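You operate a simulated robot arm through the tools that you are given. There is no shell and no other tool. Be economical: measure what you need, move in short steps, check, and stop when the job is done.

You are at the controls of a simulated two-armed robot. One attempt, no reset.

JOB
On the top shelf of the trolley, fold the blue cloth in half.

The check looks at the end state, three seconds after you hand in, the way a careful person would. Anything else that was tipped, shoved, dropped, spilled or broken makes it a failure. Flat cloth is picked up by pressing the open fingertips on it (5 to 10 N) and closing them slowly along it; thin cloth reads only 2 to 8 mm in the jaws.

ROBOT AND FRAMES
Two 6-joint arms with two-finger grippers on one trunk, on a base that drives. Base frame: it is fixed to the floor where the robot stands at the start and does not move with it; the origin is under the middle of the robot, x ahead of it, y to its left, z up; the surface under the hand at the start is at about z = 900. Readings come in mm, degrees, newtons and seconds.
The left shoulder is at the start at [70, 148, 1325], the right one opposite. With the tool pointing down near the work surface each hand reaches from about 560 to 700 mm from the robot's upright axis, wherever it stands, measured 20 degrees to its own side. Places, roughly: top shelf of the trolley [500, -100, 900]. Payload 2.45 kg a hand.
Tool frame (each hand has its own): the origin (TCP) lies between the finger pads and is the grasp point; the fingertips stand 30 mm ahead of it; z points along the fingers, y is the line along which they close. Largest opening 106 mm; the body of the gripper starts 79 mm behind the TCP.
Orientation is told as [roll, pitch, yaw] about the base's x, y, z axes, in that order, counted from this pose: with the fingers straight down and closing along the base's y, the tool's x points along the base's -x, its y along +y and its z along -z.

CONTROLS
- The arms move only by the tool arm_command. It takes "left_commands", "right_commands" or both (then of equal length, played together; a hand with none holds still); each is a list that holds one entry, the list of rows, each a list of 6 numbers: the shift along the tool's x, y, z in mm, then the turn, a rotation vector about the tool's x, y, z in degrees. In form: [[[x, y, z, wx, wy, wz], ...]]. A call has 1 to 12 rows; each row shifts and turns the commanded pose from where the row before left it, along the tool's axes as they then stand. "left_jaw" and "right_jaw" are, for a hand that has rows, the finger opening in mm, from 0 to 106, set as the call begins (left out, the last holds). A row lasts 0.2 s, in which the tool goes at most 50 mm and 8.6 degrees; a call with a longer step from one row to the next is refused whole, and so is a gripper value outside its range. Where a pose cannot be reached the arm comes as near as it can. A force on the tool above 40 N (or 10 N above the force at the start of the call, whichever is more), or a blocked arm, ends the call early, and 0.2 s more pass. The fingers move at their own pace (about 72 mm/s each) and stop on an object; they squeeze with about 43 N. The grip force told is the motor's: it shows also when the fingers shut on nothing. Time passes only in rows, and 0.2 s behind the last, so rows that do not move let the fingers close. It gives the time, the measured TCP pose, the force on the tool (base axes), the opening and the grip force at its end, in the units of the frame above (readings bear some noise), with the torque about the TCP (base axes, N m) and any sound that the robot's microphone picked up.
- Cameras (640 x 400 px; columns grow to the right, rows downward): "scene" is now at [94.2, -20.9, 1497.1]; the picture's right is [-0.30, -0.95, 0.00], its down [-0.89, 0.28, -0.36] and it looks along [0.35, -0.11, -0.93] (base axes); focal length 286 px, centre (320, 200). "left" rides on the left gripper at [76, 2, -106] in its tool frame; the picture's right is [-0.02, 1.00, 0.00], its down [-0.78, -0.02, -0.62] and it looks along [-0.62, -0.01, 0.78] (tool axes); focal length 247 px, centre (320, 200). "right" rides on the right gripper at [76, -2, -106] in its tool frame; the picture's right is [0.02, 1.00, 0.00], its down [-0.78, 0.02, -0.62] and it looks along [-0.62, 0.01, 0.78] (tool axes); focal length 247 px, centre (320, 200). There is no depth. A picture from a camera that has moved, and an enlarged one, comes with that camera's place and axes in the base frame and with its lens. The place of the scene camera against the robot may be out by one fixed shift of up to 25 mm in any direction.
- snapshot(camera): a new picture of that camera. It takes no simulated time.
- slide_trunk(by): slides the trunk up (or, below 0, down) by that many mm; the arms and the scene camera ride with it, the base frame stays. It gives what a move gives, with no picture.
- steer(legs): drives the robot by 1 to 6 legs, each [ahead, left, turn to the left] in mm, mm and degrees, along the robot's own axes; the way and the turn of a leg run together, so that a leg with both is an arc; at most 1500 mm and 180 degrees a leg. The arms and the cameras ride along, it lands a little off, and it stops where it bumps. It gives what a move gives.
- head_to(pan, tilt): turns the head with the scene camera to pan (to the left, within 86 degrees either way) and tilt (down, from -29 to 69), counted from straight ahead of the robot. It gives what a move gives.
- inspect(camera, box): a new picture of the part [left, top, right, bottom] of that camera's present view, enlarged. It takes no simulated time.
- sign_off(): hands the job in; it is judged then, once.

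Go step by step. Nothing tells you exact positions but the pictures and the camera data: compare them with the known pose of the tool, close in by small moves and look again before you grip or let go. The budget is 120 turns and 92 pictures, counting those below and the enlarged ones. Unless the task says otherwise, let go and move clear before handing in.

The tools are called as a command line: name --argument value ..., lists and objects as JSON in quotes. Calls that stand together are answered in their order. arm_command: Moves the arms, as the interface text tells. Its arguments: {"type":"object","properties":{"left_commands":{"type":"array"},"left_jaw":{"type":"number"},"right_commands":{"type":"array"},"right_jaw":{"type":"number"}},"required":[]} The other tools are called the same way: slide_trunk (by) slides the trunk up or down; steer (legs) drives the base; head_to (pan, tilt) turns the head that bears the scene camera; snapshot (camera) takes a picture; inspect (camera, box) takes an enlarged picture of a part of a camera's view; sign_off () hands the job in.

At the start:

```text
clock: 0.0
left_tool_pos: [106.7, 277.9, 502.8]
left_tool_rot: [4.4, -5.7, -1.8]
left_wrist_force: [0.3, 0.5, -0.5]
left_moment: [0.03, 0.01, -0.02]
left_grip_width: 105.9
left_finger_force: 0.2
right_tool_pos: [396.1, -295.0, 1086.7]
right_tool_rot: [0.0, 0.0, -0.1]
right_wrist_force: [0.0, -0.2, 0.3]
right_moment: [-0.02, -0.01, 0.01]
right_grip_width: 105.9
right_finger_force: 0.2
trunk travel left (down, up): [-798.0, 142.0]
robot x, y, heading: [-0.9, 0.2, -0.1]
head pan, tilt: [-17.3, 68.8]
```

scene: 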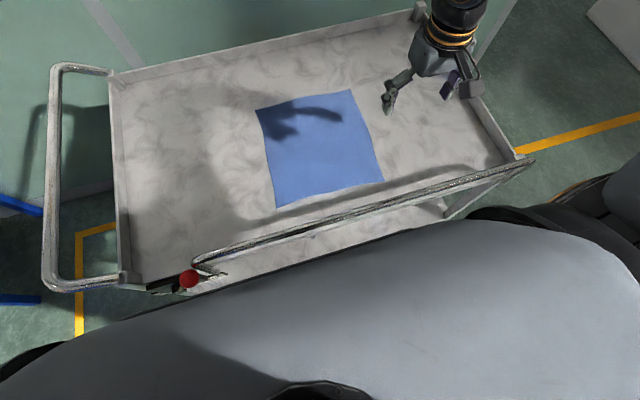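
right: 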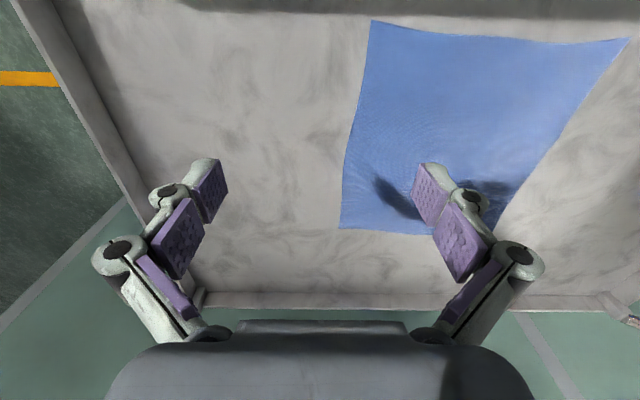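
left: 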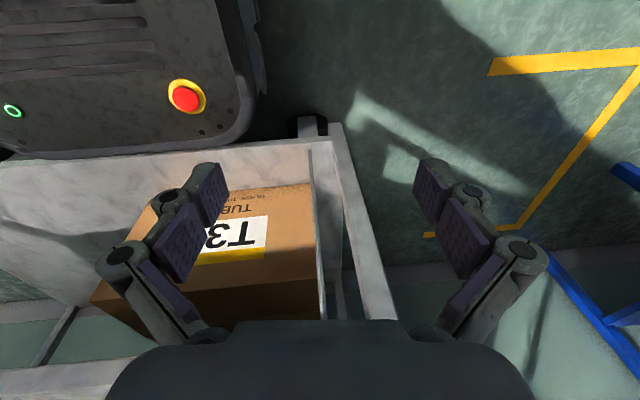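

The blue cloth lies flat at about x 331–611, y −255–8, with the right hand above its side and the left hand low beside the trolley. Before I raise the left hand I'll look at the knob near the trolley's edge.

inspect --camera "scene" --box '[100, 200, 300, 325]'

head_to --pan 30 --tilt 50

snapshot --camera "scene"

```text
3.20 times, centred on (200, 262) of scene
camera zoom: at [94.2, -20.9, 1497.1], right [-0.3, -0.95, 0.0], down [-0.89, 0.28, -0.36], along [0.35, -0.11, -0.93], focal length 916 px, centre (704, 0)
```

zoom: 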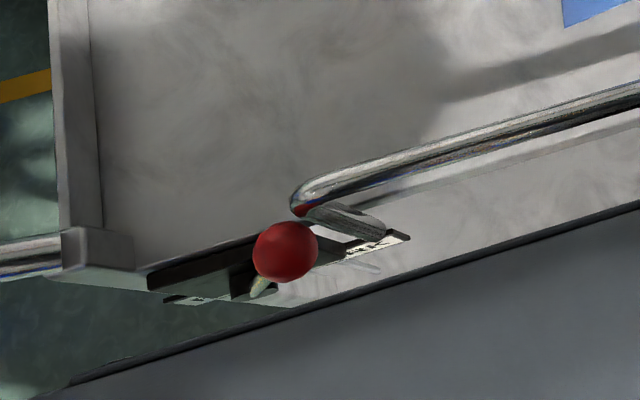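

```text
clock: 1.1
left_tool_pos: [106.1, 278.1, 503.0]
left_tool_rot: [4.4, -5.7, -1.8]
left_wrist_force: [-0.6, 0.4, -0.3]
left_moment: [0.0, 0.05, -0.03]
left_grip_width: 106.1
left_finger_force: 0.1
right_tool_pos: [396.9, -295.4, 1087.7]
right_tool_rot: [0.0, -0.1, 0.1]
right_wrist_force: [0.3, -0.1, 0.3]
right_moment: [0.03, 0.0, 0.01]
right_grip_width: 105.9
right_finger_force: 0.0
trunk travel left (down, up): [-798.0, 142.0]
robot x, y, heading: [-3.0, 1.5, 0.2]
head pan, tilt: [30.0, 50.0]
```

```text
87 pictures are left
camera scene: at [107.5, 34.1, 1519.0], right [0.5, -0.87, 0.0], down [-0.66, -0.38, -0.64], along [0.56, 0.32, -0.77], focal length 286 px, centre (320, 200)
```

scene: 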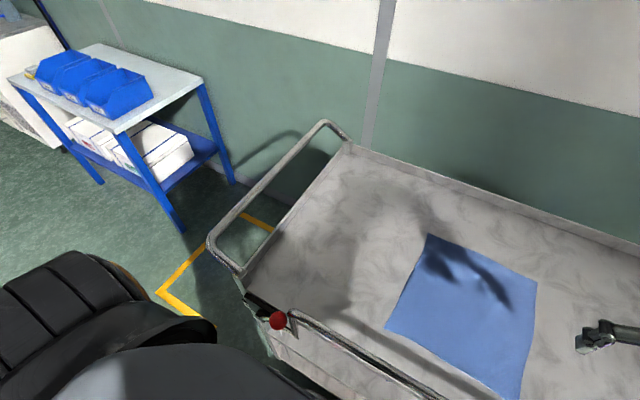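

The red knob is a lever at about [220, 187, 965], so I must keep clear of it. I plan to back off, centre the robot on the cloth and fold the far edge toward the near one with both hands, so I'll check the free space on the right first.

head_to --pan -80 --tilt 45

snapshot --camera "scene"

head_to --pan 80 --tilt 45

snapshot --camera "scene"

```text
clock: 3.0
left_tool_pos: [106.4, 278.6, 502.8]
left_tool_rot: [4.4, -5.6, -1.9]
left_wrist_force: [-0.1, -0.1, -0.1]
left_moment: [0.0, -0.02, -0.01]
left_grip_width: 105.7
left_finger_force: 0.0
right_tool_pos: [396.9, -295.4, 1087.5]
right_tool_rot: [0.0, 0.0, 0.0]
right_wrist_force: [-0.2, -0.1, -0.3]
right_moment: [-0.01, 0.03, 0.01]
right_grip_width: 105.9
right_finger_force: 0.0
trunk travel left (down, up): [-798.0, 142.0]
robot x, y, heading: [-5.3, -2.0, -0.4]
head pan, tilt: [-80.0, 45.0]
```

```text
86 pictures are left
camera scene: at [55.0, -84.4, 1526.0], right [-0.98, -0.17, 0.0], down [-0.12, 0.7, -0.71], along [0.12, -0.7, -0.71], focal length 286 px, centre (320, 200)
```

scene: 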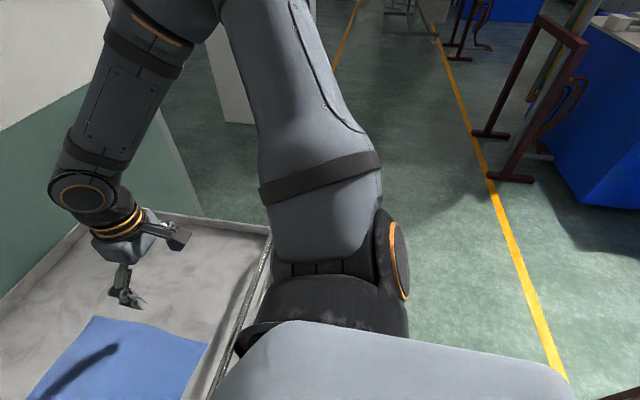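

```text
clock: 5.5
left_tool_pos: [106.4, 278.9, 502.9]
left_tool_rot: [4.4, -5.7, -1.8]
left_wrist_force: [-0.3, 0.6, 0.0]
left_moment: [0.0, 0.02, 0.02]
left_grip_width: 105.9
left_finger_force: 0.1
right_tool_pos: [396.9, -297.2, 1086.6]
right_tool_rot: [0.0, 0.0, 0.0]
right_wrist_force: [-0.2, 1.1, 0.6]
right_moment: [0.01, 0.0, -0.01]
right_grip_width: 106.2
right_finger_force: 0.0
trunk travel left (down, up): [-798.0, 142.0]
robot x, y, heading: [0.4, 1.4, 0.2]
head pan, tilt: [80.0, 45.0]
```

```text
85 pictures are left
camera scene: at [55.0, 75.7, 1526.0], right [0.98, -0.17, 0.0], down [-0.12, -0.7, -0.71], along [0.12, 0.7, -0.71], focal length 286 px, centre (320, 200)
```

scene: 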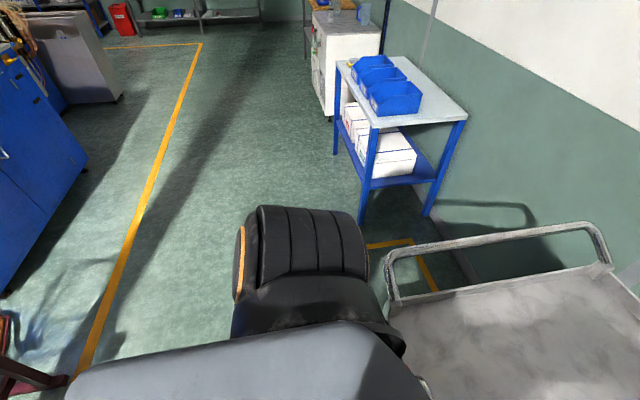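

Space is clear behind and to both sides. I'll back up 200 mm and shift right 125 mm, then raise the left hand away from the trolley.

steer --legs '[[-200, 0, 0], [0, -125, 0]]'

head_to --pan 0 --tilt 55

snapshot --camera "scene"

```text
clock: 8.0
left_tool_pos: [-94.4, 154.3, 503.4]
left_tool_rot: [4.3, -5.7, -1.9]
left_wrist_force: [0.5, 1.4, 0.6]
left_moment: [0.0, 0.02, 0.02]
left_grip_width: 105.7
left_finger_force: 0.0
right_tool_pos: [195.3, -418.4, 1087.6]
right_tool_rot: [-0.1, 0.0, 0.0]
right_wrist_force: [0.5, -0.7, 0.3]
right_moment: [0.01, 0.01, 0.01]
right_grip_width: 106.0
right_finger_force: 0.0
trunk travel left (down, up): [-798.0, 142.0]
robot x, y, heading: [-201.5, -124.8, -0.3]
head pan, tilt: [80.0, 45.0]
```

```text
clock: 9.5
left_tool_pos: [-93.9, 153.8, 503.7]
left_tool_rot: [4.3, -5.7, -2.0]
left_wrist_force: [-0.5, 0.2, -0.5]
left_moment: [0.01, -0.02, -0.02]
left_grip_width: 106.1
left_finger_force: 0.1
right_tool_pos: [196.1, -419.7, 1086.7]
right_tool_rot: [0.0, 0.1, 0.0]
right_wrist_force: [-0.2, 0.3, -0.4]
right_moment: [0.01, 0.0, 0.0]
right_grip_width: 105.9
right_finger_force: 0.1
trunk travel left (down, up): [-798.0, 142.0]
robot x, y, heading: [-201.7, -124.0, -0.0]
head pan, tilt: [0.0, 55.0]
```

```text
84 pictures are left
camera scene: at [-87.6, -128.9, 1512.6], right [0.0, -1.0, 0.0], down [-0.82, 0.0, -0.57], along [0.57, 0.0, -0.82], focal length 286 px, centre (320, 200)
```

scene: 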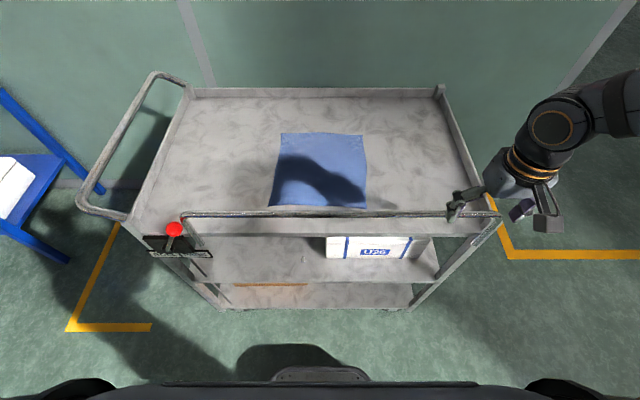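

The trolley is now well ahead and the left hand is clear of it. I'll raise the left hand straight up.

arm_command --left_commands '[[[0, 0, -40, 0, 0, 0], [0, 0, -45, 0, 0, 0], [0, 0, -45, 0, 0, 0], [0, 0, -45, 0, 0, 0], [0, 0, -45, 0, 0, 0], [0, 0, -45, 0, 0, 0], [0, 0, -45, 0, 0, 0], [0, 0, -45, 0, 0, 0], [0, 0, -45, 0, 0, 0], [0, 0, -45, 0, 0, 0], [0, 0, -45, 0, 0, 0], [0, 0, -45, 0, 0, 0]]]'

snapshot --camera "scene"

```text
clock: 12.1
left_tool_pos: [-60.8, 116.3, 864.8]
left_tool_rot: [4.4, -5.5, -1.9]
left_wrist_force: [-0.1, 0.0, 0.7]
left_moment: [0.0, -0.02, 0.03]
left_grip_width: 106.1
left_finger_force: 0.0
left hand out of reach, approached as far as the arm can: row 6, 7, 8, 9, 10, 11, 12
right_tool_pos: [195.2, -420.0, 1087.3]
right_tool_rot: [0.0, 0.0, 0.0]
right_wrist_force: [-0.3, 0.0, -0.7]
right_moment: [0.01, 0.03, -0.01]
right_grip_width: 106.1
right_finger_force: 0.1
trunk travel left (down, up): [-798.0, 142.0]
robot x, y, heading: [-199.7, -127.4, 0.0]
head pan, tilt: [0.0, 55.0]
```

```text
83 pictures are left
camera scene: at [-87.6, -129.4, 1512.5], right [0.0, -1.0, 0.0], down [-0.82, 0.0, -0.57], along [0.57, 0.0, -0.82], focal length 286 px, centre (320, 200)
```

scene: 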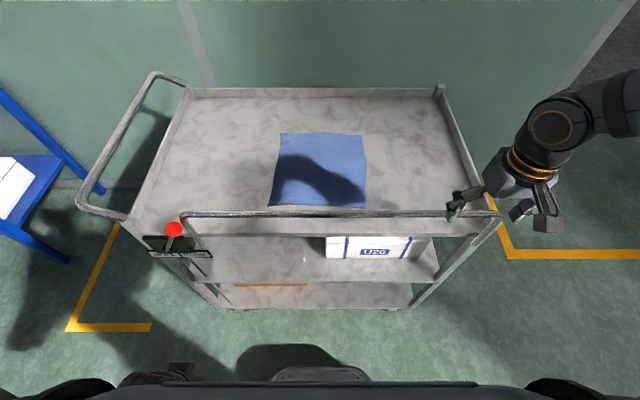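

The left arm topped out near z 865 because it is too close to the body. I'll move it outward and forward, which is still clear of the trolley.

arm_command --left_commands '[[[0, 40, 0, 0, 0, 0], [0, 40, 0, 0, 0, 0], [0, 40, 0, 0, 0, 0], [-20, 30, 0, 0, 0, 0], [-30, 0, 0, 0, 0, 0], [-40, 0, 0, 0, 0, 0], [-40, 0, 0, 0, 0, 0]]]'

```text
clock: 13.7
left_tool_pos: [113.9, 216.1, 846.2]
left_tool_rot: [4.4, -5.5, -2.0]
left_wrist_force: [0.4, 0.2, 0.1]
left_moment: [0.0, 0.03, -0.02]
left_grip_width: 106.2
left_finger_force: 0.1
left hand out of reach, approached as far as the arm can: row 1, 2, 3, 4
right_tool_pos: [197.5, -420.3, 1086.3]
right_tool_rot: [0.1, 0.2, 0.0]
right_wrist_force: [0.5, 1.1, -0.1]
right_moment: [0.0, 0.05, 0.01]
right_grip_width: 105.9
right_finger_force: 0.0
trunk travel left (down, up): [-798.0, 142.0]
robot x, y, heading: [-199.7, -129.2, -0.0]
head pan, tilt: [0.0, 55.0]
```

The hand is at [114, 216, 846]. Next I'll raise it to about 1090.

arm_command --left_commands '[[[0, 3, -40, 0, 0, 0], [0, 3, -40, 0, 0, 0], [0, 3, -40, 0, 0, 0], [0, 3, -40, 0, 0, 0], [0, 3, -40, 0, 0, 0], [0, 3, -40, 0, 0, 0]]]'

snapshot --camera "scene"

```text
clock: 15.1
left_tool_pos: [95.1, 174.0, 954.3]
left_tool_rot: [4.4, -5.6, -1.9]
left_wrist_force: [0.4, 0.0, -0.1]
left_moment: [0.03, -0.01, -0.01]
left_grip_width: 106.0
left_finger_force: 0.0
left hand out of reach, approached as far as the arm can: row 2, 3, 4, 5, 6
right_tool_pos: [198.0, -421.2, 1087.5]
right_tool_rot: [0.1, -0.1, 0.1]
right_wrist_force: [0.1, -0.2, -0.3]
right_moment: [-0.01, -0.02, -0.02]
right_grip_width: 106.1
right_finger_force: 0.1
trunk travel left (down, up): [-798.0, 142.0]
robot x, y, heading: [-200.3, -122.0, -0.1]
head pan, tilt: [0.0, 55.0]
```

```text
82 pictures are left
camera scene: at [-87.0, -130.0, 1512.5], right [0.0, -1.0, 0.0], down [-0.82, 0.0, -0.57], along [0.57, 0.0, -0.82], focal length 286 px, centre (320, 200)
```

scene: 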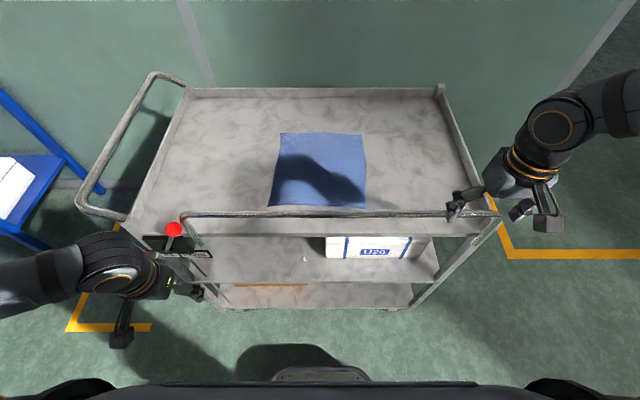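

The left hand needs more forward room before it can go higher. I'll back off another 150 mm, then extend and raise it.

steer --legs '[[-150, 0, 0]]'

arm_command --left_commands '[[[-40, 15, 0, 0, 0, 0], [-40, 15, 0, 0, 0, 0], [-40, 15, 0, 0, 0, 0], [-20, 15, -30, 0, 0, 0], [0, 5, -40, 0, 0, 0], [0, 5, -40, 0, 0, 0], [0, 5, -30, 0, 0, 0]]]'

```text
clock: 16.4
left_tool_pos: [-54.0, 174.3, 952.3]
left_tool_rot: [4.4, -5.6, -1.8]
left_wrist_force: [0.3, -0.1, 0.3]
left_moment: [-0.04, 0.03, -0.02]
left_grip_width: 106.1
left_finger_force: 0.1
right_tool_pos: [47.5, -419.6, 1086.2]
right_tool_rot: [-0.1, 0.1, 0.0]
right_wrist_force: [-0.3, -0.3, -0.7]
right_moment: [-0.02, 0.04, -0.02]
right_grip_width: 105.9
right_finger_force: 0.1
trunk travel left (down, up): [-798.0, 142.0]
robot x, y, heading: [-349.5, -126.6, -0.1]
head pan, tilt: [0.0, 55.0]
```

```text
clock: 18.1
left_tool_pos: [69.1, 236.8, 1111.2]
left_tool_rot: [4.3, -5.6, -1.8]
left_wrist_force: [-0.2, 0.2, -0.1]
left_moment: [0.02, 0.02, -0.01]
left_grip_width: 106.1
left_finger_force: 0.1
right_tool_pos: [46.3, -420.0, 1088.2]
right_tool_rot: [0.0, 0.1, 0.1]
right_wrist_force: [0.8, 0.4, -0.4]
right_moment: [-0.01, 0.04, 0.0]
right_grip_width: 105.9
right_finger_force: 0.0
trunk travel left (down, up): [-798.0, 142.0]
robot x, y, heading: [-346.2, -125.5, 0.1]
head pan, tilt: [0.0, 55.0]
```

Both hands are now up. I'll level the left hand and yaw both 90° so the fingers close along x, with the cameras outward.

arm_command --left_commands '[[[0, 0, 0, 4.3, 5.6, 0], [0, 0, 0, 0, 0, 8.02], [0, 0, 0, 0, 0, 8.02], [0, 0, 0, 0, 0, 8.02], [0, 0, 0, 0, 0, 8.02], [0, 0, 0, 0, 0, 8.02], [0, 0, 0, 0, 0, 8.02], [0, 0, 0, 0, 0, 8.02], [0, 0, 0, 0, 0, 8.02], [0, 0, 0, 0, 0, 8.02], [0, 0, 0, 0, 0, 8.02], [0, 0, 0, 0, 0, 8.02]]]' --right_commands '[[[0, 0, 0, 0, 0, -7.5], [0, 0, 0, 0, 0, -7.5], [0, 0, 0, 0, 0, -7.5], [0, 0, 0, 0, 0, -7.5], [0, 0, 0, 0, 0, -7.5], [0, 0, 0, 0, 0, -7.5], [0, 0, 0, 0, 0, -7.5], [0, 0, 0, 0, 0, -7.5], [0, 0, 0, 0, 0, -7.5], [0, 0, 0, 0, 0, -7.5], [0, 0, 0, 0, 0, -7.5], [0, 0, 0, 0, 0, -7.5]]]'

snapshot --camera "scene"

```text
clock: 20.6
left_tool_pos: [58.5, 242.9, 1107.5]
left_tool_rot: [0.1, -0.1, -89.9]
left_wrist_force: [-0.3, 0.0, 0.5]
left_moment: [0.0, 0.02, -0.03]
left_grip_width: 105.9
left_finger_force: 0.1
left hand out of reach, approached as far as the arm can: row 1
right_tool_pos: [45.2, -421.1, 1087.5]
right_tool_rot: [0.0, 0.0, 90.3]
right_wrist_force: [-0.4, 0.2, 0.4]
right_moment: [0.01, -0.01, -0.03]
right_grip_width: 106.1
right_finger_force: 0.1
trunk travel left (down, up): [-798.0, 142.0]
robot x, y, heading: [-347.8, -122.8, -0.1]
head pan, tilt: [0.0, 55.0]
```

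```text
81 pictures are left
camera scene: at [-237.2, -128.9, 1512.5], right [0.0, -1.0, 0.0], down [-0.82, 0.0, -0.57], along [0.57, 0.0, -0.82], focal length 286 px, centre (320, 200)
```

scene: 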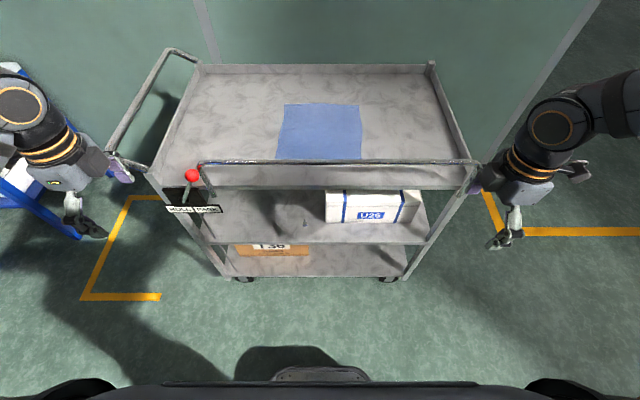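

Both hands point down and close along x. The lever is marked ROLL/PARK, so I'll leave it alone. Now I'll bring both hands in front of the robot, above the shelf height.

arm_command --left_commands '[[[-31.6, 29, 0, 0, 0, 0], [-31.6, 29, 0, 0, 0, 0], [-31.6, 29, 0, 0, 0, 0], [-31.6, 29, 0, 0, 0, 0], [-31.6, 29, 0, 0, 0, 0], [-31.6, 29, 0, 0, 0, 0], [-31.6, 29, 0, 0, 0, 0], [-31.6, 29, 0, 0, 0, 0]]]' --right_commands '[[[-23.5, -31, 0, 0, 0, 0], [-23.5, -31, 0, 0, 0, 0], [-23.5, -31, 0, 0, 0, 0], [-23.5, -31, 0, 0, 0, 0], [-23.5, -31, 0, 0, 0, 0], [-23.5, -31, 0, 0, 0, 0], [-23.5, -31, 0, 0, 0, 0], [-23.5, -31, 0, 0, 0, 0]]]' --left_jaw 50 --right_jaw 50

steer --legs '[[295, 0, 0]]'

snapshot --camera "scene"

snapshot --camera "left"

snapshot --camera "right"

```text
clock: 22.4
left_tool_pos: [45.9, 212.3, 1064.3]
left_tool_rot: [0.2, 0.0, -89.8]
left_wrist_force: [-0.5, -0.5, -0.1]
left_moment: [-0.05, -0.02, -0.03]
left_grip_width: 50.2
left_finger_force: 0.0
left hand out of reach, approached as far as the arm can: row 1, 2, 3, 4, 5, 6, 7, 8
right_tool_pos: [95.7, -450.5, 1093.4]
right_tool_rot: [0.0, -0.1, 90.1]
right_wrist_force: [0.3, 0.4, -0.9]
right_moment: [0.0, -0.01, 0.01]
right_grip_width: 49.8
right_finger_force: 0.2
right hand out of reach, approached as far as the arm can: row 1, 2, 3, 4, 5, 6, 7, 8
trunk travel left (down, up): [-798.0, 142.0]
robot x, y, heading: [-350.5, -122.0, -0.0]
head pan, tilt: [0.0, 55.0]
```

```text
clock: 24.5
left_tool_pos: [339.8, 209.6, 1065.8]
left_tool_rot: [0.2, 0.0, -89.9]
left_wrist_force: [0.1, -1.2, 1.4]
left_moment: [0.01, -0.01, 0.03]
left_grip_width: 49.9
left_finger_force: 0.0
right_tool_pos: [388.2, -451.3, 1094.3]
right_tool_rot: [-0.2, -0.1, 89.8]
right_wrist_force: [0.0, -0.1, 0.9]
right_moment: [0.0, -0.01, -0.03]
right_grip_width: 49.9
right_finger_force: 0.0
trunk travel left (down, up): [-798.0, 142.0]
robot x, y, heading: [-56.0, -126.8, -0.2]
head pan, tilt: [0.0, 55.0]
```

```text
80 pictures are left
camera scene: at [55.9, -129.2, 1512.7], right [0.0, -1.0, 0.0], down [-0.82, 0.0, -0.57], along [0.57, 0.0, -0.82], focal length 286 px, centre (320, 200)
```

scene: 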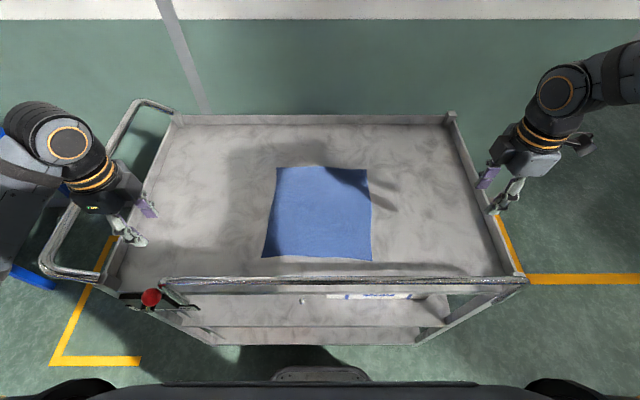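

```text
79 pictures are left
camera left: at [340.0, 286.0, 1171.0], right [1.0, -0.02, 0.0], down [-0.02, -0.78, 0.62], along [-0.01, -0.62, -0.78], focal length 247 px, centre (320, 200)
```

left: 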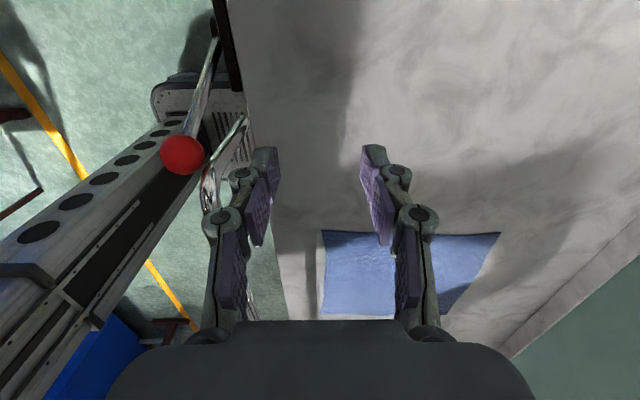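

```text
78 pictures are left
camera right: at [391.0, -526.9, 1201.0], right [-1.0, -0.02, 0.0], down [-0.02, 0.78, 0.62], along [-0.01, 0.62, -0.78], focal length 247 px, centre (320, 200)
```

right: 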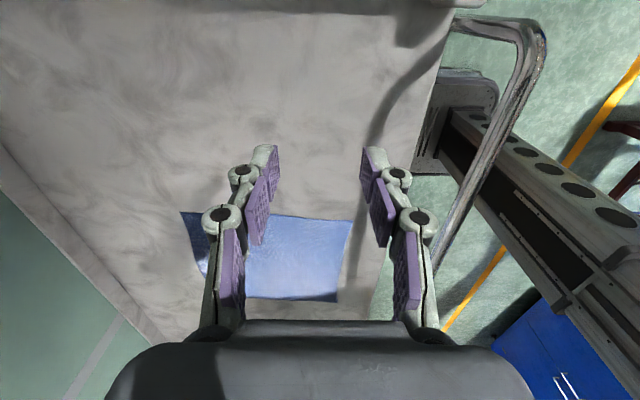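

That outward yaw runs into wrist limits when the hands move inward. I'll turn both hands back to yaw 0 first.

arm_command --right_commands '[[[0, 0, 0, 0, 0, 7.5], [0, 0, 0, 0, 0, 7.5], [0, 0, 0, 0, 0, 7.5], [0, 0, 0, 0, 0, 7.5], [0, 0, 0, 0, 0, 7.5], [0, 0, 0, 0, 0, 7.5], [0, 0, 0, 0, 0, 7.5], [0, 0, 0, 0, 0, 7.5], [0, 0, 0, 0, 0, 7.5], [0, 0, 0, 0, 0, 7.5], [0, 0, 0, 0, 0, 7.5], [0, 0, 0, 0, 0, 7.5]]]' --left_commands '[[[0, 0, 0, 0, 0, -7.5], [0, 0, 0, 0, 0, -7.5], [0, 0, 0, 0, 0, -7.5], [0, 0, 0, 0, 0, -7.5], [0, 0, 0, 0, 0, -7.5], [0, 0, 0, 0, 0, -7.5], [0, 0, 0, 0, 0, -7.5], [0, 0, 0, 0, 0, -7.5], [0, 0, 0, 0, 0, -7.5], [0, 0, 0, 0, 0, -7.5], [0, 0, 0, 0, 0, -7.5], [0, 0, 0, 0, 0, -7.5]]]'

arm_command --right_commands '[[[-30, 30, 0, 0, 0, 0], [-30, 30, 0, 0, 0, 0], [-30, 30, 0, 0, 0, 0], [-30, 30, 0, 0, 0, 0], [-30, 30, 0, 0, 0, 0], [-30, 30, 0, 0, 0, 0]]]' --left_commands '[[[-35, -25, 0, 0, 0, 0], [-35, -25, 0, 0, 0, 0], [-35, -25, 0, 0, 0, 0], [-35, -25, 0, 0, 0, 0], [-35, -25, 0, 0, 0, 0], [-35, -25, 0, 0, 0, 0]]]'

```text
clock: 27.1
left_tool_pos: [340.1, 210.3, 1064.5]
left_tool_rot: [0.0, -0.1, 0.3]
left_wrist_force: [-0.2, 0.5, 0.8]
left_moment: [0.04, 0.0, 0.02]
left_grip_width: 50.1
left_finger_force: 0.1
right_tool_pos: [392.1, -451.4, 1094.7]
right_tool_rot: [0.2, 0.0, -0.1]
right_wrist_force: [0.3, 0.1, -0.7]
right_moment: [0.04, 0.0, 0.04]
right_grip_width: 50.0
right_finger_force: 0.0
trunk travel left (down, up): [-798.0, 142.0]
robot x, y, heading: [-52.4, -128.1, -0.0]
head pan, tilt: [0.0, 55.0]
```

```text
clock: 28.5
left_tool_pos: [341.4, 210.2, 1064.4]
left_tool_rot: [0.0, -0.2, 0.1]
left_wrist_force: [-0.3, -0.3, 0.3]
left_moment: [-0.01, 0.02, -0.04]
left_grip_width: 50.1
left_finger_force: 0.1
left hand out of reach, approached as far as the arm can: row 1, 2, 3, 4, 5, 6
right_tool_pos: [390.9, -452.0, 1093.2]
right_tool_rot: [0.2, 0.0, -0.1]
right_wrist_force: [-0.3, 0.4, 1.1]
right_moment: [-0.02, 0.03, 0.01]
right_grip_width: 50.1
right_finger_force: 0.0
right hand out of reach, approached as far as the arm can: row 1, 2, 3, 4, 5, 6
trunk travel left (down, up): [-798.0, 142.0]
robot x, y, heading: [-51.7, -125.2, -0.1]
head pan, tilt: [0.0, 55.0]
```

The limit is the arms' envelope at this height above the shelf rather than the yaw. I'll raise the trunk so the hands can work lower relative to the shoulders while staying clear of the shelf.

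slide_trunk --by 135

arm_command --right_commands '[[[0, 0, 40, 0, 0, 0], [0, 0, 40, 0, 0, 0], [0, 0, 40, 0, 0, 0], [0, 0, 30, 0, 0, 0]]]' --left_commands '[[[0, 0, 40, 0, 0, 0], [0, 0, 40, 0, 0, 0], [0, 0, 40, 0, 0, 0], [0, 0, 10, 0, 0, 0]]]'

arm_command --right_commands '[[[-30, 30, 0, 0, 0, 0], [-30, 30, 0, 0, 0, 0], [-30, 30, 0, 0, 0, 0], [-30, 30, 0, 0, 0, 0], [-30, 30, 0, 0, 0, 0], [-30, 30, 0, 0, 0, 0]]]' --left_commands '[[[-35, -25, 0, 0, 0, 0], [-35, -25, 0, 0, 0, 0], [-35, -25, 0, 0, 0, 0], [-35, -25, 0, 0, 0, 0], [-35, -25, 0, 0, 0, 0], [-35, -25, 0, 0, 0, 0]]]'

```text
clock: 30.1
left_tool_pos: [340.9, 209.3, 1198.3]
left_tool_rot: [-0.1, -0.1, 0.0]
left_wrist_force: [-0.7, -0.4, -0.6]
left_moment: [0.0, -0.01, -0.01]
left_grip_width: 50.1
left_finger_force: 0.1
right_tool_pos: [392.6, -451.6, 1228.5]
right_tool_rot: [0.0, 0.0, -0.1]
right_wrist_force: [0.2, 1.8, -1.4]
right_moment: [0.0, 0.02, 0.01]
right_grip_width: 50.0
right_finger_force: 0.0
trunk travel left (down, up): [-933.0, 7.0]
robot x, y, heading: [-54.8, -123.5, -0.1]
head pan, tilt: [0.0, 55.0]
```

```text
clock: 31.1
left_tool_pos: [343.3, 208.6, 1070.0]
left_tool_rot: [-0.1, -0.2, 0.0]
left_wrist_force: [0.8, 0.9, 0.7]
left_moment: [0.01, 0.01, 0.0]
left_grip_width: 50.1
left_finger_force: 0.1
right_tool_pos: [378.2, -469.2, 1082.8]
right_tool_rot: [0.3, -0.1, -0.2]
right_wrist_force: [-0.3, 0.3, -0.1]
right_moment: [0.02, 0.0, 0.01]
right_grip_width: 50.1
right_finger_force: 0.1
right hand out of reach, approached as far as the arm can: row 2, 3, 4
trunk travel left (down, up): [-933.0, 7.0]
robot x, y, heading: [-57.3, -122.4, 0.1]
head pan, tilt: [0.0, 55.0]
```

```text
clock: 32.5
left_tool_pos: [551.9, 59.9, 1070.5]
left_tool_rot: [0.1, -0.1, 0.2]
left_wrist_force: [0.4, 1.2, -0.2]
left_moment: [-0.03, 0.01, -0.03]
left_grip_width: 50.0
left_finger_force: 0.1
right_tool_pos: [392.3, -468.8, 1117.9]
right_tool_rot: [0.2, 0.0, 0.0]
right_wrist_force: [-0.1, 0.4, 0.8]
right_moment: [0.04, 0.0, 0.02]
right_grip_width: 50.1
right_finger_force: 0.1
right hand out of reach, approached as far as the arm can: row 1, 2, 3, 4, 5, 6
trunk travel left (down, up): [-933.0, 7.0]
robot x, y, heading: [-52.8, -125.8, 0.2]
head pan, tilt: [0.0, 55.0]
```

The left hand now moves freely, but the right one is stuck. I'll look at it.

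head_to --pan -20 --tilt 45

snapshot --camera "scene"

arm_command --right_commands '[[[0, 30, 0, 0, 0, 0], [0, 30, 0, 0, 0, 0], [0, 30, 0, 0, 0, 0]]]'

```text
clock: 33.3
left_tool_pos: [552.0, 61.1, 1071.8]
left_tool_rot: [0.0, -0.2, 0.1]
left_wrist_force: [0.5, 0.0, 0.1]
left_moment: [0.02, 0.04, -0.01]
left_grip_width: 50.0
left_finger_force: 0.1
right_tool_pos: [389.6, -467.7, 1119.5]
right_tool_rot: [0.1, -0.2, 0.0]
right_wrist_force: [0.3, -0.3, 0.1]
right_moment: [-0.01, -0.02, 0.01]
right_grip_width: 50.1
right_finger_force: 0.0
trunk travel left (down, up): [-933.0, 7.0]
robot x, y, heading: [-58.3, -126.8, 0.0]
head pan, tilt: [-20.0, 45.0]
```

```text
77 pictures are left
camera scene: at [62.1, -156.9, 1660.9], right [-0.34, -0.94, 0.0], down [-0.66, 0.24, -0.71], along [0.66, -0.24, -0.71], focal length 286 px, centre (320, 200)
```

scene: 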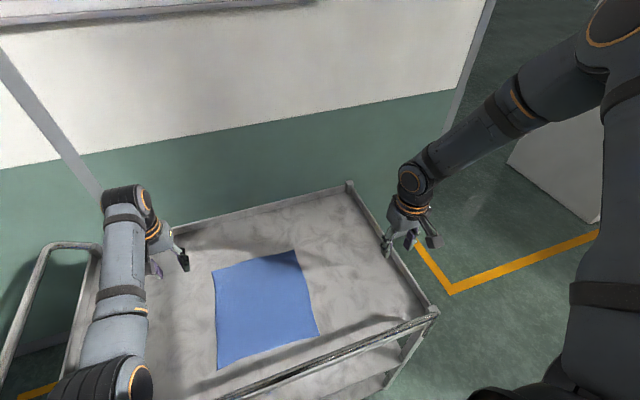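

```text
clock: 34.1
left_tool_pos: [550.0, 61.2, 1071.0]
left_tool_rot: [0.0, -0.2, 0.1]
left_wrist_force: [0.4, 0.3, -0.2]
left_moment: [0.02, 0.0, 0.01]
left_grip_width: 50.3
left_finger_force: 0.0
right_tool_pos: [348.9, -432.8, 1131.8]
right_tool_rot: [0.1, -0.1, -0.1]
right_wrist_force: [0.1, 0.0, 0.2]
right_moment: [0.01, 0.04, 0.03]
right_grip_width: 49.8
right_finger_force: 0.1
right hand out of reach, approached as far as the arm can: row 1, 2, 3
trunk travel left (down, up): [-933.0, 7.0]
robot x, y, heading: [-53.5, -124.6, -0.3]
head pan, tilt: [-20.0, 45.0]
```

The right arm's elbow is out and back, near its envelope limit. The left hand was freed by going down at a smaller radius, so I'll try the same here.

arm_command --right_commands '[[[20, 0, 0, 0, 0, 0], [20, 0, 20, 0, 0, 0], [0, 0, 30, 0, 0, 0], [0, 0, 20, 0, 0, 0]]]'

arm_command --right_commands '[[[-30, 20, 0, 0, 0, 0], [-30, 20, 0, 0, 0, 0], [-30, 20, 0, 0, 0, 0]]]'

```text
clock: 35.1
left_tool_pos: [552.7, 61.2, 1071.0]
left_tool_rot: [0.0, 0.0, 0.1]
left_wrist_force: [-0.1, 0.3, -0.4]
left_moment: [0.01, 0.02, 0.03]
left_grip_width: 49.8
left_finger_force: 0.0
right_tool_pos: [311.7, -432.8, 1060.4]
right_tool_rot: [0.1, 0.0, -0.1]
right_wrist_force: [-0.5, 0.4, 0.8]
right_moment: [0.01, 0.03, -0.01]
right_grip_width: 50.0
right_finger_force: 0.1
trunk travel left (down, up): [-933.0, 7.0]
robot x, y, heading: [-52.5, -125.6, -0.5]
head pan, tilt: [-20.0, 45.0]
```

```text
clock: 35.9
left_tool_pos: [551.5, 60.4, 1072.2]
left_tool_rot: [0.1, -0.3, 0.1]
left_wrist_force: [-0.6, 0.1, 0.3]
left_moment: [0.0, 0.01, 0.09]
left_grip_width: 50.0
left_finger_force: 0.1
right_tool_pos: [350.1, -445.2, 1087.2]
right_tool_rot: [0.2, -0.2, -0.1]
right_wrist_force: [0.6, 0.8, -0.6]
right_moment: [0.02, 0.0, 0.02]
right_grip_width: 50.1
right_finger_force: 0.1
right hand out of reach, approached as far as the arm can: row 1, 2, 3
trunk travel left (down, up): [-933.0, 7.0]
robot x, y, heading: [-56.2, -124.8, -0.1]
head pan, tilt: [-20.0, 45.0]
```

The right arm is limited by its current joint branch. I'll see if the opposite yaw (camera inward) lets it advance.

arm_command --right_commands '[[[0, 0, 0, 0, 0, 7.5], [0, 0, 0, 0, 0, 7.5], [0, 0, 0, 0, 0, 7.5], [0, 0, 0, 0, 0, 7.5], [0, 0, 0, 0, 0, 7.5], [0, 0, 0, 0, 0, 7.5], [0, 0, 0, 0, 0, 7.5], [0, 0, 0, 0, 0, 7.5], [0, 0, 0, 0, 0, 7.5], [0, 0, 0, 0, 0, 7.5], [0, 0, 0, 0, 0, 7.5], [0, 0, 0, 0, 0, 7.5]]]'

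arm_command --right_commands '[[[0, 30, 0, 0, 0, 0], [10, 30, 0, 0, 0, 0], [20, 30, 0, 0, 0, 0]]]'

snapshot --camera "scene"

```text
clock: 38.5
left_tool_pos: [551.2, 60.2, 1070.7]
left_tool_rot: [0.1, -0.1, 0.1]
left_wrist_force: [-1.2, -0.2, 0.2]
left_moment: [0.03, 0.02, 0.01]
left_grip_width: 50.3
left_finger_force: 0.0
right_tool_pos: [350.0, -445.0, 1088.9]
right_tool_rot: [0.1, 0.1, -90.2]
right_wrist_force: [-0.1, 0.3, -0.2]
right_moment: [-0.01, -0.02, -0.01]
right_grip_width: 50.3
right_finger_force: 0.0
trunk travel left (down, up): [-933.0, 7.0]
robot x, y, heading: [-57.0, -125.9, -0.0]
head pan, tilt: [-20.0, 45.0]
```

```text
clock: 39.3
left_tool_pos: [550.9, 60.2, 1070.8]
left_tool_rot: [0.0, -0.2, 0.1]
left_wrist_force: [-0.4, -0.5, -0.6]
left_moment: [0.0, 0.0, 0.03]
left_grip_width: 50.0
left_finger_force: 0.0
right_tool_pos: [387.7, -471.4, 1106.4]
right_tool_rot: [0.1, 0.1, -90.1]
right_wrist_force: [0.5, 0.4, -0.3]
right_moment: [-0.02, 0.04, 0.05]
right_grip_width: 50.0
right_finger_force: 0.0
right hand out of reach, approached as far as the arm can: row 1, 2, 3
trunk travel left (down, up): [-933.0, 7.0]
robot x, y, heading: [-53.5, -125.4, 0.1]
head pan, tilt: [-20.0, 45.0]
```

```text
76 pictures are left
camera scene: at [61.9, -156.9, 1661.0], right [-0.34, -0.94, 0.0], down [-0.66, 0.24, -0.71], along [0.66, -0.24, -0.71], focal length 286 px, centre (320, 200)
```

scene: 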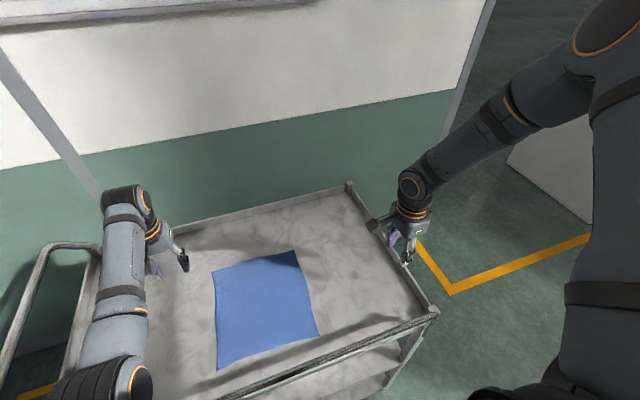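

Yaw isn't the limit; the hand seems confined to a bearing of about 27° out from the shoulder. I'll go outward along that bearing and lower, then try swinging in.

arm_command --right_commands '[[[-20, 25, 15, 0, 0, 0], [-20, 25, 15, 0, 0, 0], [-20, 25, 15, 0, 0, 0], [-20, 25, 15, 0, 0, 0]]]'

arm_command --right_commands '[[[30, 0, 0, 0, 0, 0], [30, 0, 0, 0, 0, 0]]]'

```text
clock: 40.3
left_tool_pos: [551.2, 59.6, 1072.2]
left_tool_rot: [-0.1, -0.2, 0.2]
left_wrist_force: [-0.5, 0.9, 0.1]
left_moment: [-0.01, -0.04, 0.02]
left_grip_width: 50.4
left_finger_force: 0.1
right_tool_pos: [451.8, -559.7, 1065.0]
right_tool_rot: [0.1, 0.2, -90.1]
right_wrist_force: [-0.2, 0.2, 0.0]
right_moment: [0.05, 0.01, 0.03]
right_grip_width: 50.1
right_finger_force: 0.2
right hand out of reach, approached as far as the arm can: row 1, 2, 3, 4
trunk travel left (down, up): [-933.0, 7.0]
robot x, y, heading: [-57.2, -125.9, 0.2]
head pan, tilt: [-20.0, 45.0]
```

```text
clock: 40.9
left_tool_pos: [550.9, 60.5, 1071.2]
left_tool_rot: [0.0, -0.1, 0.1]
left_wrist_force: [-0.2, 0.6, -1.0]
left_moment: [-0.02, -0.05, -0.01]
left_grip_width: 49.8
left_finger_force: 0.1
right_tool_pos: [425.1, -519.5, 1077.0]
right_tool_rot: [0.1, 0.1, -90.0]
right_wrist_force: [-0.3, 0.8, -0.2]
right_moment: [-0.07, 0.02, 0.0]
right_grip_width: 50.2
right_finger_force: 0.0
right hand out of reach, approached as far as the arm can: row 1, 2
trunk travel left (down, up): [-933.0, 7.0]
robot x, y, heading: [-55.5, -124.4, -0.0]
head pan, tilt: [-20.0, 45.0]
```

The boundary is a slanted surface. I'll extend the right arm nearly straight outward, where the elbow branches meet, and then swing it inward.

arm_command --right_commands '[[[-30, 20, 0, 0, 0, 0], [-30, 20, 0, 0, 0, 0], [-30, 20, 0, 0, 0, 0], [-15, 30, 0, 0, 0, 0], [-10, 30, 0, 0, 0, 0], [-10, 30, 0, 0, 0, 0], [-10, 30, 0, 0, 0, 0]]]'

arm_command --right_commands '[[[30, 15, 0, 0, 0, 0], [30, 15, 0, 0, 0, 0], [30, 15, 0, 0, 0, 0], [30, 15, 0, 0, 0, 0]]]'

```text
clock: 42.5
left_tool_pos: [551.0, 59.4, 1071.2]
left_tool_rot: [0.1, -0.2, 0.0]
left_wrist_force: [-0.9, -0.3, 0.8]
left_moment: [-0.04, 0.01, 0.01]
left_grip_width: 50.2
left_finger_force: 0.0
right_tool_pos: [503.7, -610.3, 1137.1]
right_tool_rot: [0.2, 0.1, -90.2]
right_wrist_force: [-0.5, -0.8, -0.1]
right_moment: [-0.02, 0.0, 0.0]
right_grip_width: 49.9
right_finger_force: 0.1
right hand out of reach, approached as far as the arm can: row 2, 3, 4, 5, 6, 7
trunk travel left (down, up): [-933.0, 7.0]
robot x, y, heading: [-55.9, -124.9, -0.2]
head pan, tilt: [-20.0, 45.0]
```

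```text
clock: 43.5
left_tool_pos: [551.0, 59.8, 1070.8]
left_tool_rot: [0.0, -0.2, 0.0]
left_wrist_force: [0.0, 0.5, 0.1]
left_moment: [0.01, 0.01, 0.0]
left_grip_width: 50.2
left_finger_force: 0.1
right_tool_pos: [494.9, -597.9, 1118.8]
right_tool_rot: [0.1, 0.2, -90.1]
right_wrist_force: [0.1, 0.3, -0.3]
right_moment: [0.0, -0.01, -0.02]
right_grip_width: 49.9
right_finger_force: 0.0
right hand out of reach, approached as far as the arm can: row 1, 2, 3, 4
trunk travel left (down, up): [-933.0, 7.0]
robot x, y, heading: [-55.8, -124.6, 0.1]
head pan, tilt: [-20.0, 45.0]
```

I need to see both arms' elbows to understand the limit.

head_to --pan -60 --tilt 15

snapshot --camera "scene"

head_to --pan 50 --tilt 40

snapshot --camera "scene"

```text
clock: 44.6
left_tool_pos: [551.6, 61.0, 1070.9]
left_tool_rot: [0.0, -0.2, 0.2]
left_wrist_force: [1.3, 0.8, -0.5]
left_moment: [0.02, -0.04, 0.01]
left_grip_width: 50.4
left_finger_force: 0.2
right_tool_pos: [494.1, -598.0, 1118.0]
right_tool_rot: [0.1, 0.3, -90.0]
right_wrist_force: [0.1, 0.1, 0.1]
right_moment: [0.02, 0.01, -0.01]
right_grip_width: 50.1
right_finger_force: 0.1
trunk travel left (down, up): [-933.0, 7.0]
robot x, y, heading: [-55.9, -124.8, -0.1]
head pan, tilt: [-60.0, 15.0]
```

```text
75 pictures are left
camera scene: at [32.7, -210.1, 1707.7], right [-0.87, -0.5, 0.0], down [-0.13, 0.22, -0.97], along [0.48, -0.84, -0.26], focal length 286 px, centre (320, 200)
```

scene: 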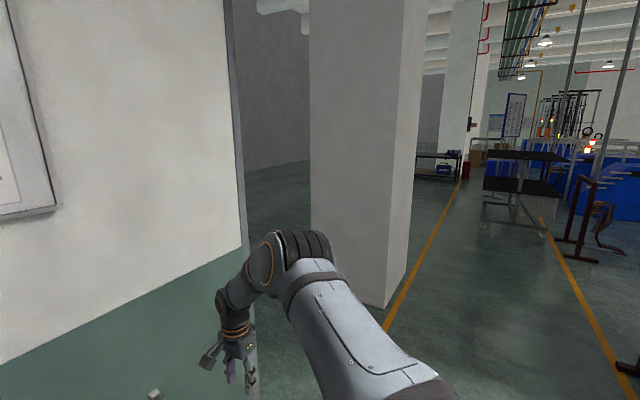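

```text
clock: 46.5
left_tool_pos: [552.0, 60.4, 1071.3]
left_tool_rot: [0.0, -0.1, 0.2]
left_wrist_force: [-0.9, -1.0, 0.1]
left_moment: [-0.04, -0.03, -0.01]
left_grip_width: 50.1
left_finger_force: 0.0
right_tool_pos: [495.0, -598.2, 1120.8]
right_tool_rot: [0.2, 0.1, -90.2]
right_wrist_force: [0.9, 0.3, 0.0]
right_moment: [-0.01, 0.0, 0.02]
right_grip_width: 49.9
right_finger_force: 0.1
trunk travel left (down, up): [-933.0, 7.0]
robot x, y, heading: [-55.0, -124.8, -0.4]
head pan, tilt: [50.0, 40.0]
```

```text
74 pictures are left
camera scene: at [40.9, -64.3, 1668.2], right [0.76, -0.64, 0.0], down [-0.41, -0.49, -0.77], along [0.49, 0.59, -0.64], focal length 286 px, centre (320, 200)
```

scene: 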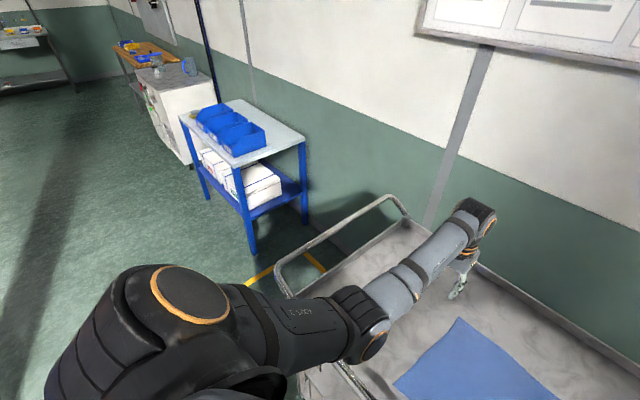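

The right hand looks stuck at a wrist singularity, with its elbow plane on the other side from the left arm's. I'll tilt the right tool 30° to get round it, then move inward and down.

arm_command --right_commands '[[[0, 0, 0, 0, 7.5, 0], [0, 0, 0, 0, 7.5, 0], [0, 0, 0, 0, 7.5, 0], [0, 0, 0, 0, 7.5, 0]]]'

arm_command --right_commands '[[[25, 0, -15, 0, 0, 0], [25, 0, -15, 0, 0, 0], [25, 0, -15, 0, 0, 0], [25, 0, -15, 0, 0, 0]]]'

```text
clock: 47.5
left_tool_pos: [551.0, 60.6, 1072.0]
left_tool_rot: [0.0, -0.2, 0.1]
left_wrist_force: [0.2, 0.3, -0.3]
left_moment: [-0.02, 0.02, 0.0]
left_grip_width: 49.6
left_finger_force: 0.1
right_tool_pos: [495.0, -599.1, 1119.5]
right_tool_rot: [0.1, 0.2, -90.0]
right_wrist_force: [0.1, -0.4, 0.0]
right_moment: [0.04, 0.0, -0.01]
right_grip_width: 49.9
right_finger_force: 0.0
right hand out of reach, approached as far as the arm can: row 1, 2, 3, 4
trunk travel left (down, up): [-933.0, 7.0]
robot x, y, heading: [-54.2, -124.4, -0.2]
head pan, tilt: [50.0, 40.0]
```

```text
clock: 48.5
left_tool_pos: [550.4, 60.7, 1071.6]
left_tool_rot: [0.0, -0.2, 0.1]
left_wrist_force: [0.5, 0.3, -0.1]
left_moment: [0.01, 0.0, -0.01]
left_grip_width: 50.1
left_finger_force: 0.1
right_tool_pos: [456.9, -520.8, 1184.8]
right_tool_rot: [0.3, 0.2, -89.9]
right_wrist_force: [-0.2, 0.0, -0.6]
right_moment: [0.0, -0.02, 0.01]
right_grip_width: 50.2
right_finger_force: 0.0
right hand out of reach, approached as far as the arm can: row 1, 2, 3, 4
trunk travel left (down, up): [-933.0, 7.0]
robot x, y, heading: [-50.7, -124.0, 0.0]
head pan, tilt: [50.0, 40.0]
```

That tilt direction is blocked. I'll try the opposite one.

arm_command --right_commands '[[[0, 0, 0, 0, -7.5, 0], [0, 0, 0, 0, -7.5, 0], [0, 0, 0, 0, -7.5, 0], [0, 0, 0, 0, -7.5, 0]]]'

arm_command --right_commands '[[[25, 10, 15, 0, 0, 0], [25, 10, 15, 0, 0, 0], [25, 10, 15, 0, 0, 0], [25, 10, 15, 0, 0, 0]]]'

```text
clock: 49.5
left_tool_pos: [552.6, 61.2, 1070.5]
left_tool_rot: [0.1, -0.2, 0.0]
left_wrist_force: [0.5, -0.3, -0.1]
left_moment: [-0.05, -0.04, 0.0]
left_grip_width: 49.9
left_finger_force: 0.1
right_tool_pos: [404.4, -577.9, 1194.5]
right_tool_rot: [0.4, -29.8, -90.2]
right_wrist_force: [-0.1, 0.5, -1.0]
right_moment: [0.01, -0.01, 0.02]
right_grip_width: 49.8
right_finger_force: 0.1
right hand out of reach, approached as far as the arm can: row 1, 2, 3, 4
trunk travel left (down, up): [-933.0, 7.0]
robot x, y, heading: [-55.5, -126.0, -0.2]
head pan, tilt: [50.0, 40.0]
```

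```text
clock: 50.5
left_tool_pos: [551.5, 60.3, 1070.8]
left_tool_rot: [0.0, 0.0, 0.1]
left_wrist_force: [-0.7, 0.3, 0.2]
left_moment: [0.01, 0.01, 0.01]
left_grip_width: 49.9
left_finger_force: 0.0
right_tool_pos: [387.8, -585.3, 1112.5]
right_tool_rot: [0.1, -29.8, -90.2]
right_wrist_force: [0.4, -0.3, -0.2]
right_moment: [-0.01, -0.03, 0.03]
right_grip_width: 50.1
right_finger_force: 0.1
right hand out of reach, approached as far as the arm can: row 1, 2, 3, 4
trunk travel left (down, up): [-933.0, 7.0]
robot x, y, heading: [-54.6, -123.8, -0.1]
head pan, tilt: [50.0, 40.0]
```

That only pulls the hand away. The left arm got into its good branch by coming up from low beside the body, so I'll back off, straighten the tool and do the same with the right arm.

arm_command --right_commands '[[[0, 0, -10, 0, 7.5, 0], [0, 0, -10, 0, 7.5, 0], [0, 0, -10, 0, 7.5, 0], [0, 0, 0, 0, 7.5, 0]]]'

steer --legs '[[-370, 0, 0]]'

arm_command --right_commands '[[[0, -40, 20, 0, 0, 0], [0, -40, 20, 0, 0, 0], [0, -40, 20, 0, 0, 0], [0, -10, 40, 0, 0, 0], [0, 0, 40, 0, 0, 0], [0, 0, 40, 0, 0, 0], [0, 0, 40, 0, 0, 0], [0, 0, 40, 0, 0, 0], [0, 0, 40, 0, 0, 0], [0, 0, 40, 0, 0, 0]]]'

head_to --pan -50 --tilt 40

snapshot --camera "scene"

```text
clock: 51.5
left_tool_pos: [550.2, 59.5, 1072.0]
left_tool_rot: [0.1, -0.1, 0.1]
left_wrist_force: [-0.5, -1.3, -0.5]
left_moment: [0.06, -0.02, 0.03]
left_grip_width: 50.1
left_finger_force: 0.1
right_tool_pos: [387.8, -572.6, 1139.5]
right_tool_rot: [0.3, 0.3, -90.1]
right_wrist_force: [0.3, 0.0, -0.4]
right_moment: [0.01, 0.02, -0.04]
right_grip_width: 50.1
right_finger_force: 0.1
trunk travel left (down, up): [-933.0, 7.0]
robot x, y, heading: [-52.9, -122.4, -0.1]
head pan, tilt: [50.0, 40.0]
```

```text
clock: 53.9
left_tool_pos: [179.8, 58.9, 1070.6]
left_tool_rot: [0.0, -0.1, -0.1]
left_wrist_force: [0.8, 0.6, 0.1]
left_moment: [0.01, 0.02, 0.03]
left_grip_width: 50.3
left_finger_force: 0.0
right_tool_pos: [13.4, -573.6, 1140.0]
right_tool_rot: [0.0, 0.2, -90.5]
right_wrist_force: [-0.3, 0.6, -0.6]
right_moment: [0.02, -0.01, -0.01]
right_grip_width: 50.1
right_finger_force: 0.0
trunk travel left (down, up): [-933.0, 7.0]
robot x, y, heading: [-429.5, -119.6, -0.5]
head pan, tilt: [50.0, 40.0]
```

```text
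clock: 56.0
left_tool_pos: [178.3, 58.9, 1072.5]
left_tool_rot: [0.0, -0.3, -0.2]
left_wrist_force: [0.1, -0.3, 0.0]
left_moment: [0.0, 0.01, -0.02]
left_grip_width: 49.8
left_finger_force: 0.1
right_tool_pos: [-119.2, -564.2, 967.6]
right_tool_rot: [0.2, 0.3, -90.4]
right_wrist_force: [-0.5, -0.2, 0.4]
right_moment: [-0.02, 0.04, 0.01]
right_grip_width: 50.0
right_finger_force: 0.0
right hand out of reach, approached as far as the arm can: row 2, 3, 6, 7, 8, 9, 10
trunk travel left (down, up): [-933.0, 7.0]
robot x, y, heading: [-426.3, -122.4, -0.1]
head pan, tilt: [50.0, 40.0]
```

```text
clock: 57.8
left_tool_pos: [179.1, 58.0, 1071.0]
left_tool_rot: [0.0, -0.2, -0.2]
left_wrist_force: [0.0, 0.3, 0.0]
left_moment: [0.01, 0.0, -0.03]
left_grip_width: 50.0
left_finger_force: 0.1
right_tool_pos: [-117.5, -564.1, 967.3]
right_tool_rot: [0.1, 0.2, -90.4]
right_wrist_force: [-0.7, 0.2, 0.7]
right_moment: [-0.01, 0.03, -0.02]
right_grip_width: 50.1
right_finger_force: 0.1
trunk travel left (down, up): [-933.0, 7.0]
robot x, y, heading: [-428.5, -123.7, -0.6]
head pan, tilt: [-50.0, 40.0]
```

```text
73 pictures are left
camera scene: at [-332.8, -193.4, 1668.2], right [-0.77, -0.64, 0.0], down [-0.41, 0.5, -0.77], along [0.49, -0.59, -0.64], focal length 286 px, centre (320, 200)
```

scene: 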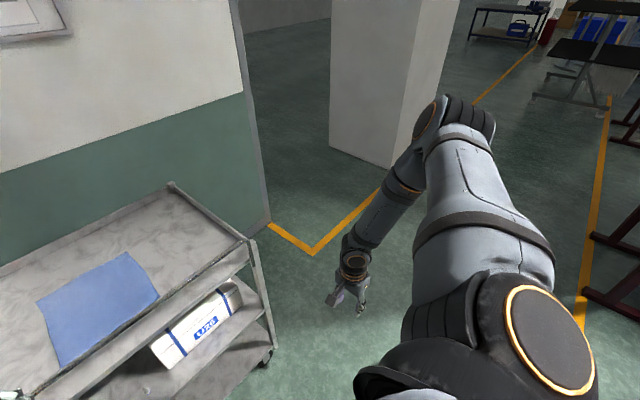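

The right elbow is out and high. I'll bring this hand back toward the body and down, mirroring the left arm's start pose.

arm_command --right_commands '[[[30, -30, 0, 0, 0, 0], [30, -30, 0, 0, 0, 0], [30, -30, 0, 0, 0, 0], [20, -30, 10, 0, 0, 0], [20, -20, 20, 0, 0, 0], [0, -10, 40, 0, 0, 0], [0, -10, 40, 0, 0, 0], [0, -10, 40, 0, 0, 0], [0, -10, 40, 0, 0, 0], [0, -10, 40, 0, 0, 0], [0, 0, 40, 0, 0, 0], [0, 0, 40, 0, 0, 0]]]'

snapshot --camera "scene"

```text
clock: 60.4
left_tool_pos: [180.5, 59.0, 1070.3]
left_tool_rot: [0.0, -0.1, -0.1]
left_wrist_force: [0.0, 0.0, 0.5]
left_moment: [-0.01, 0.02, -0.04]
left_grip_width: 50.0
left_finger_force: 0.1
right_tool_pos: [-304.8, -430.9, 660.2]
right_tool_rot: [0.2, 0.1, -90.2]
right_wrist_force: [0.1, 0.2, 0.1]
right_moment: [0.04, -0.03, 0.02]
right_grip_width: 49.9
right_finger_force: 0.0
right hand out of reach, approached as far as the arm can: row 3
trunk travel left (down, up): [-933.0, 7.0]
robot x, y, heading: [-424.1, -120.4, -0.3]
head pan, tilt: [-50.0, 40.0]
```

```text
72 pictures are left
camera scene: at [-330.9, -193.0, 1668.2], right [-0.77, -0.64, 0.0], down [-0.41, 0.5, -0.77], along [0.49, -0.59, -0.64], focal length 286 px, centre (320, 200)
```

scene: 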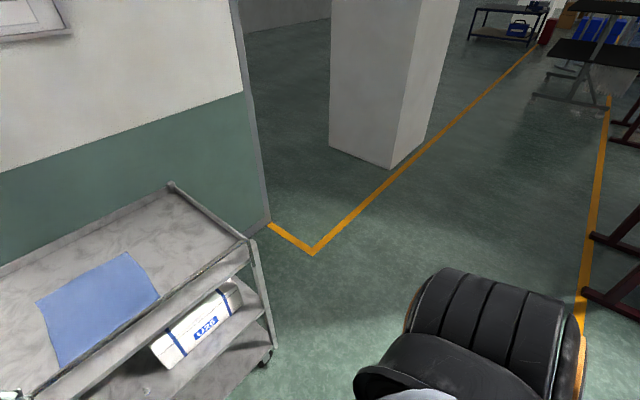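

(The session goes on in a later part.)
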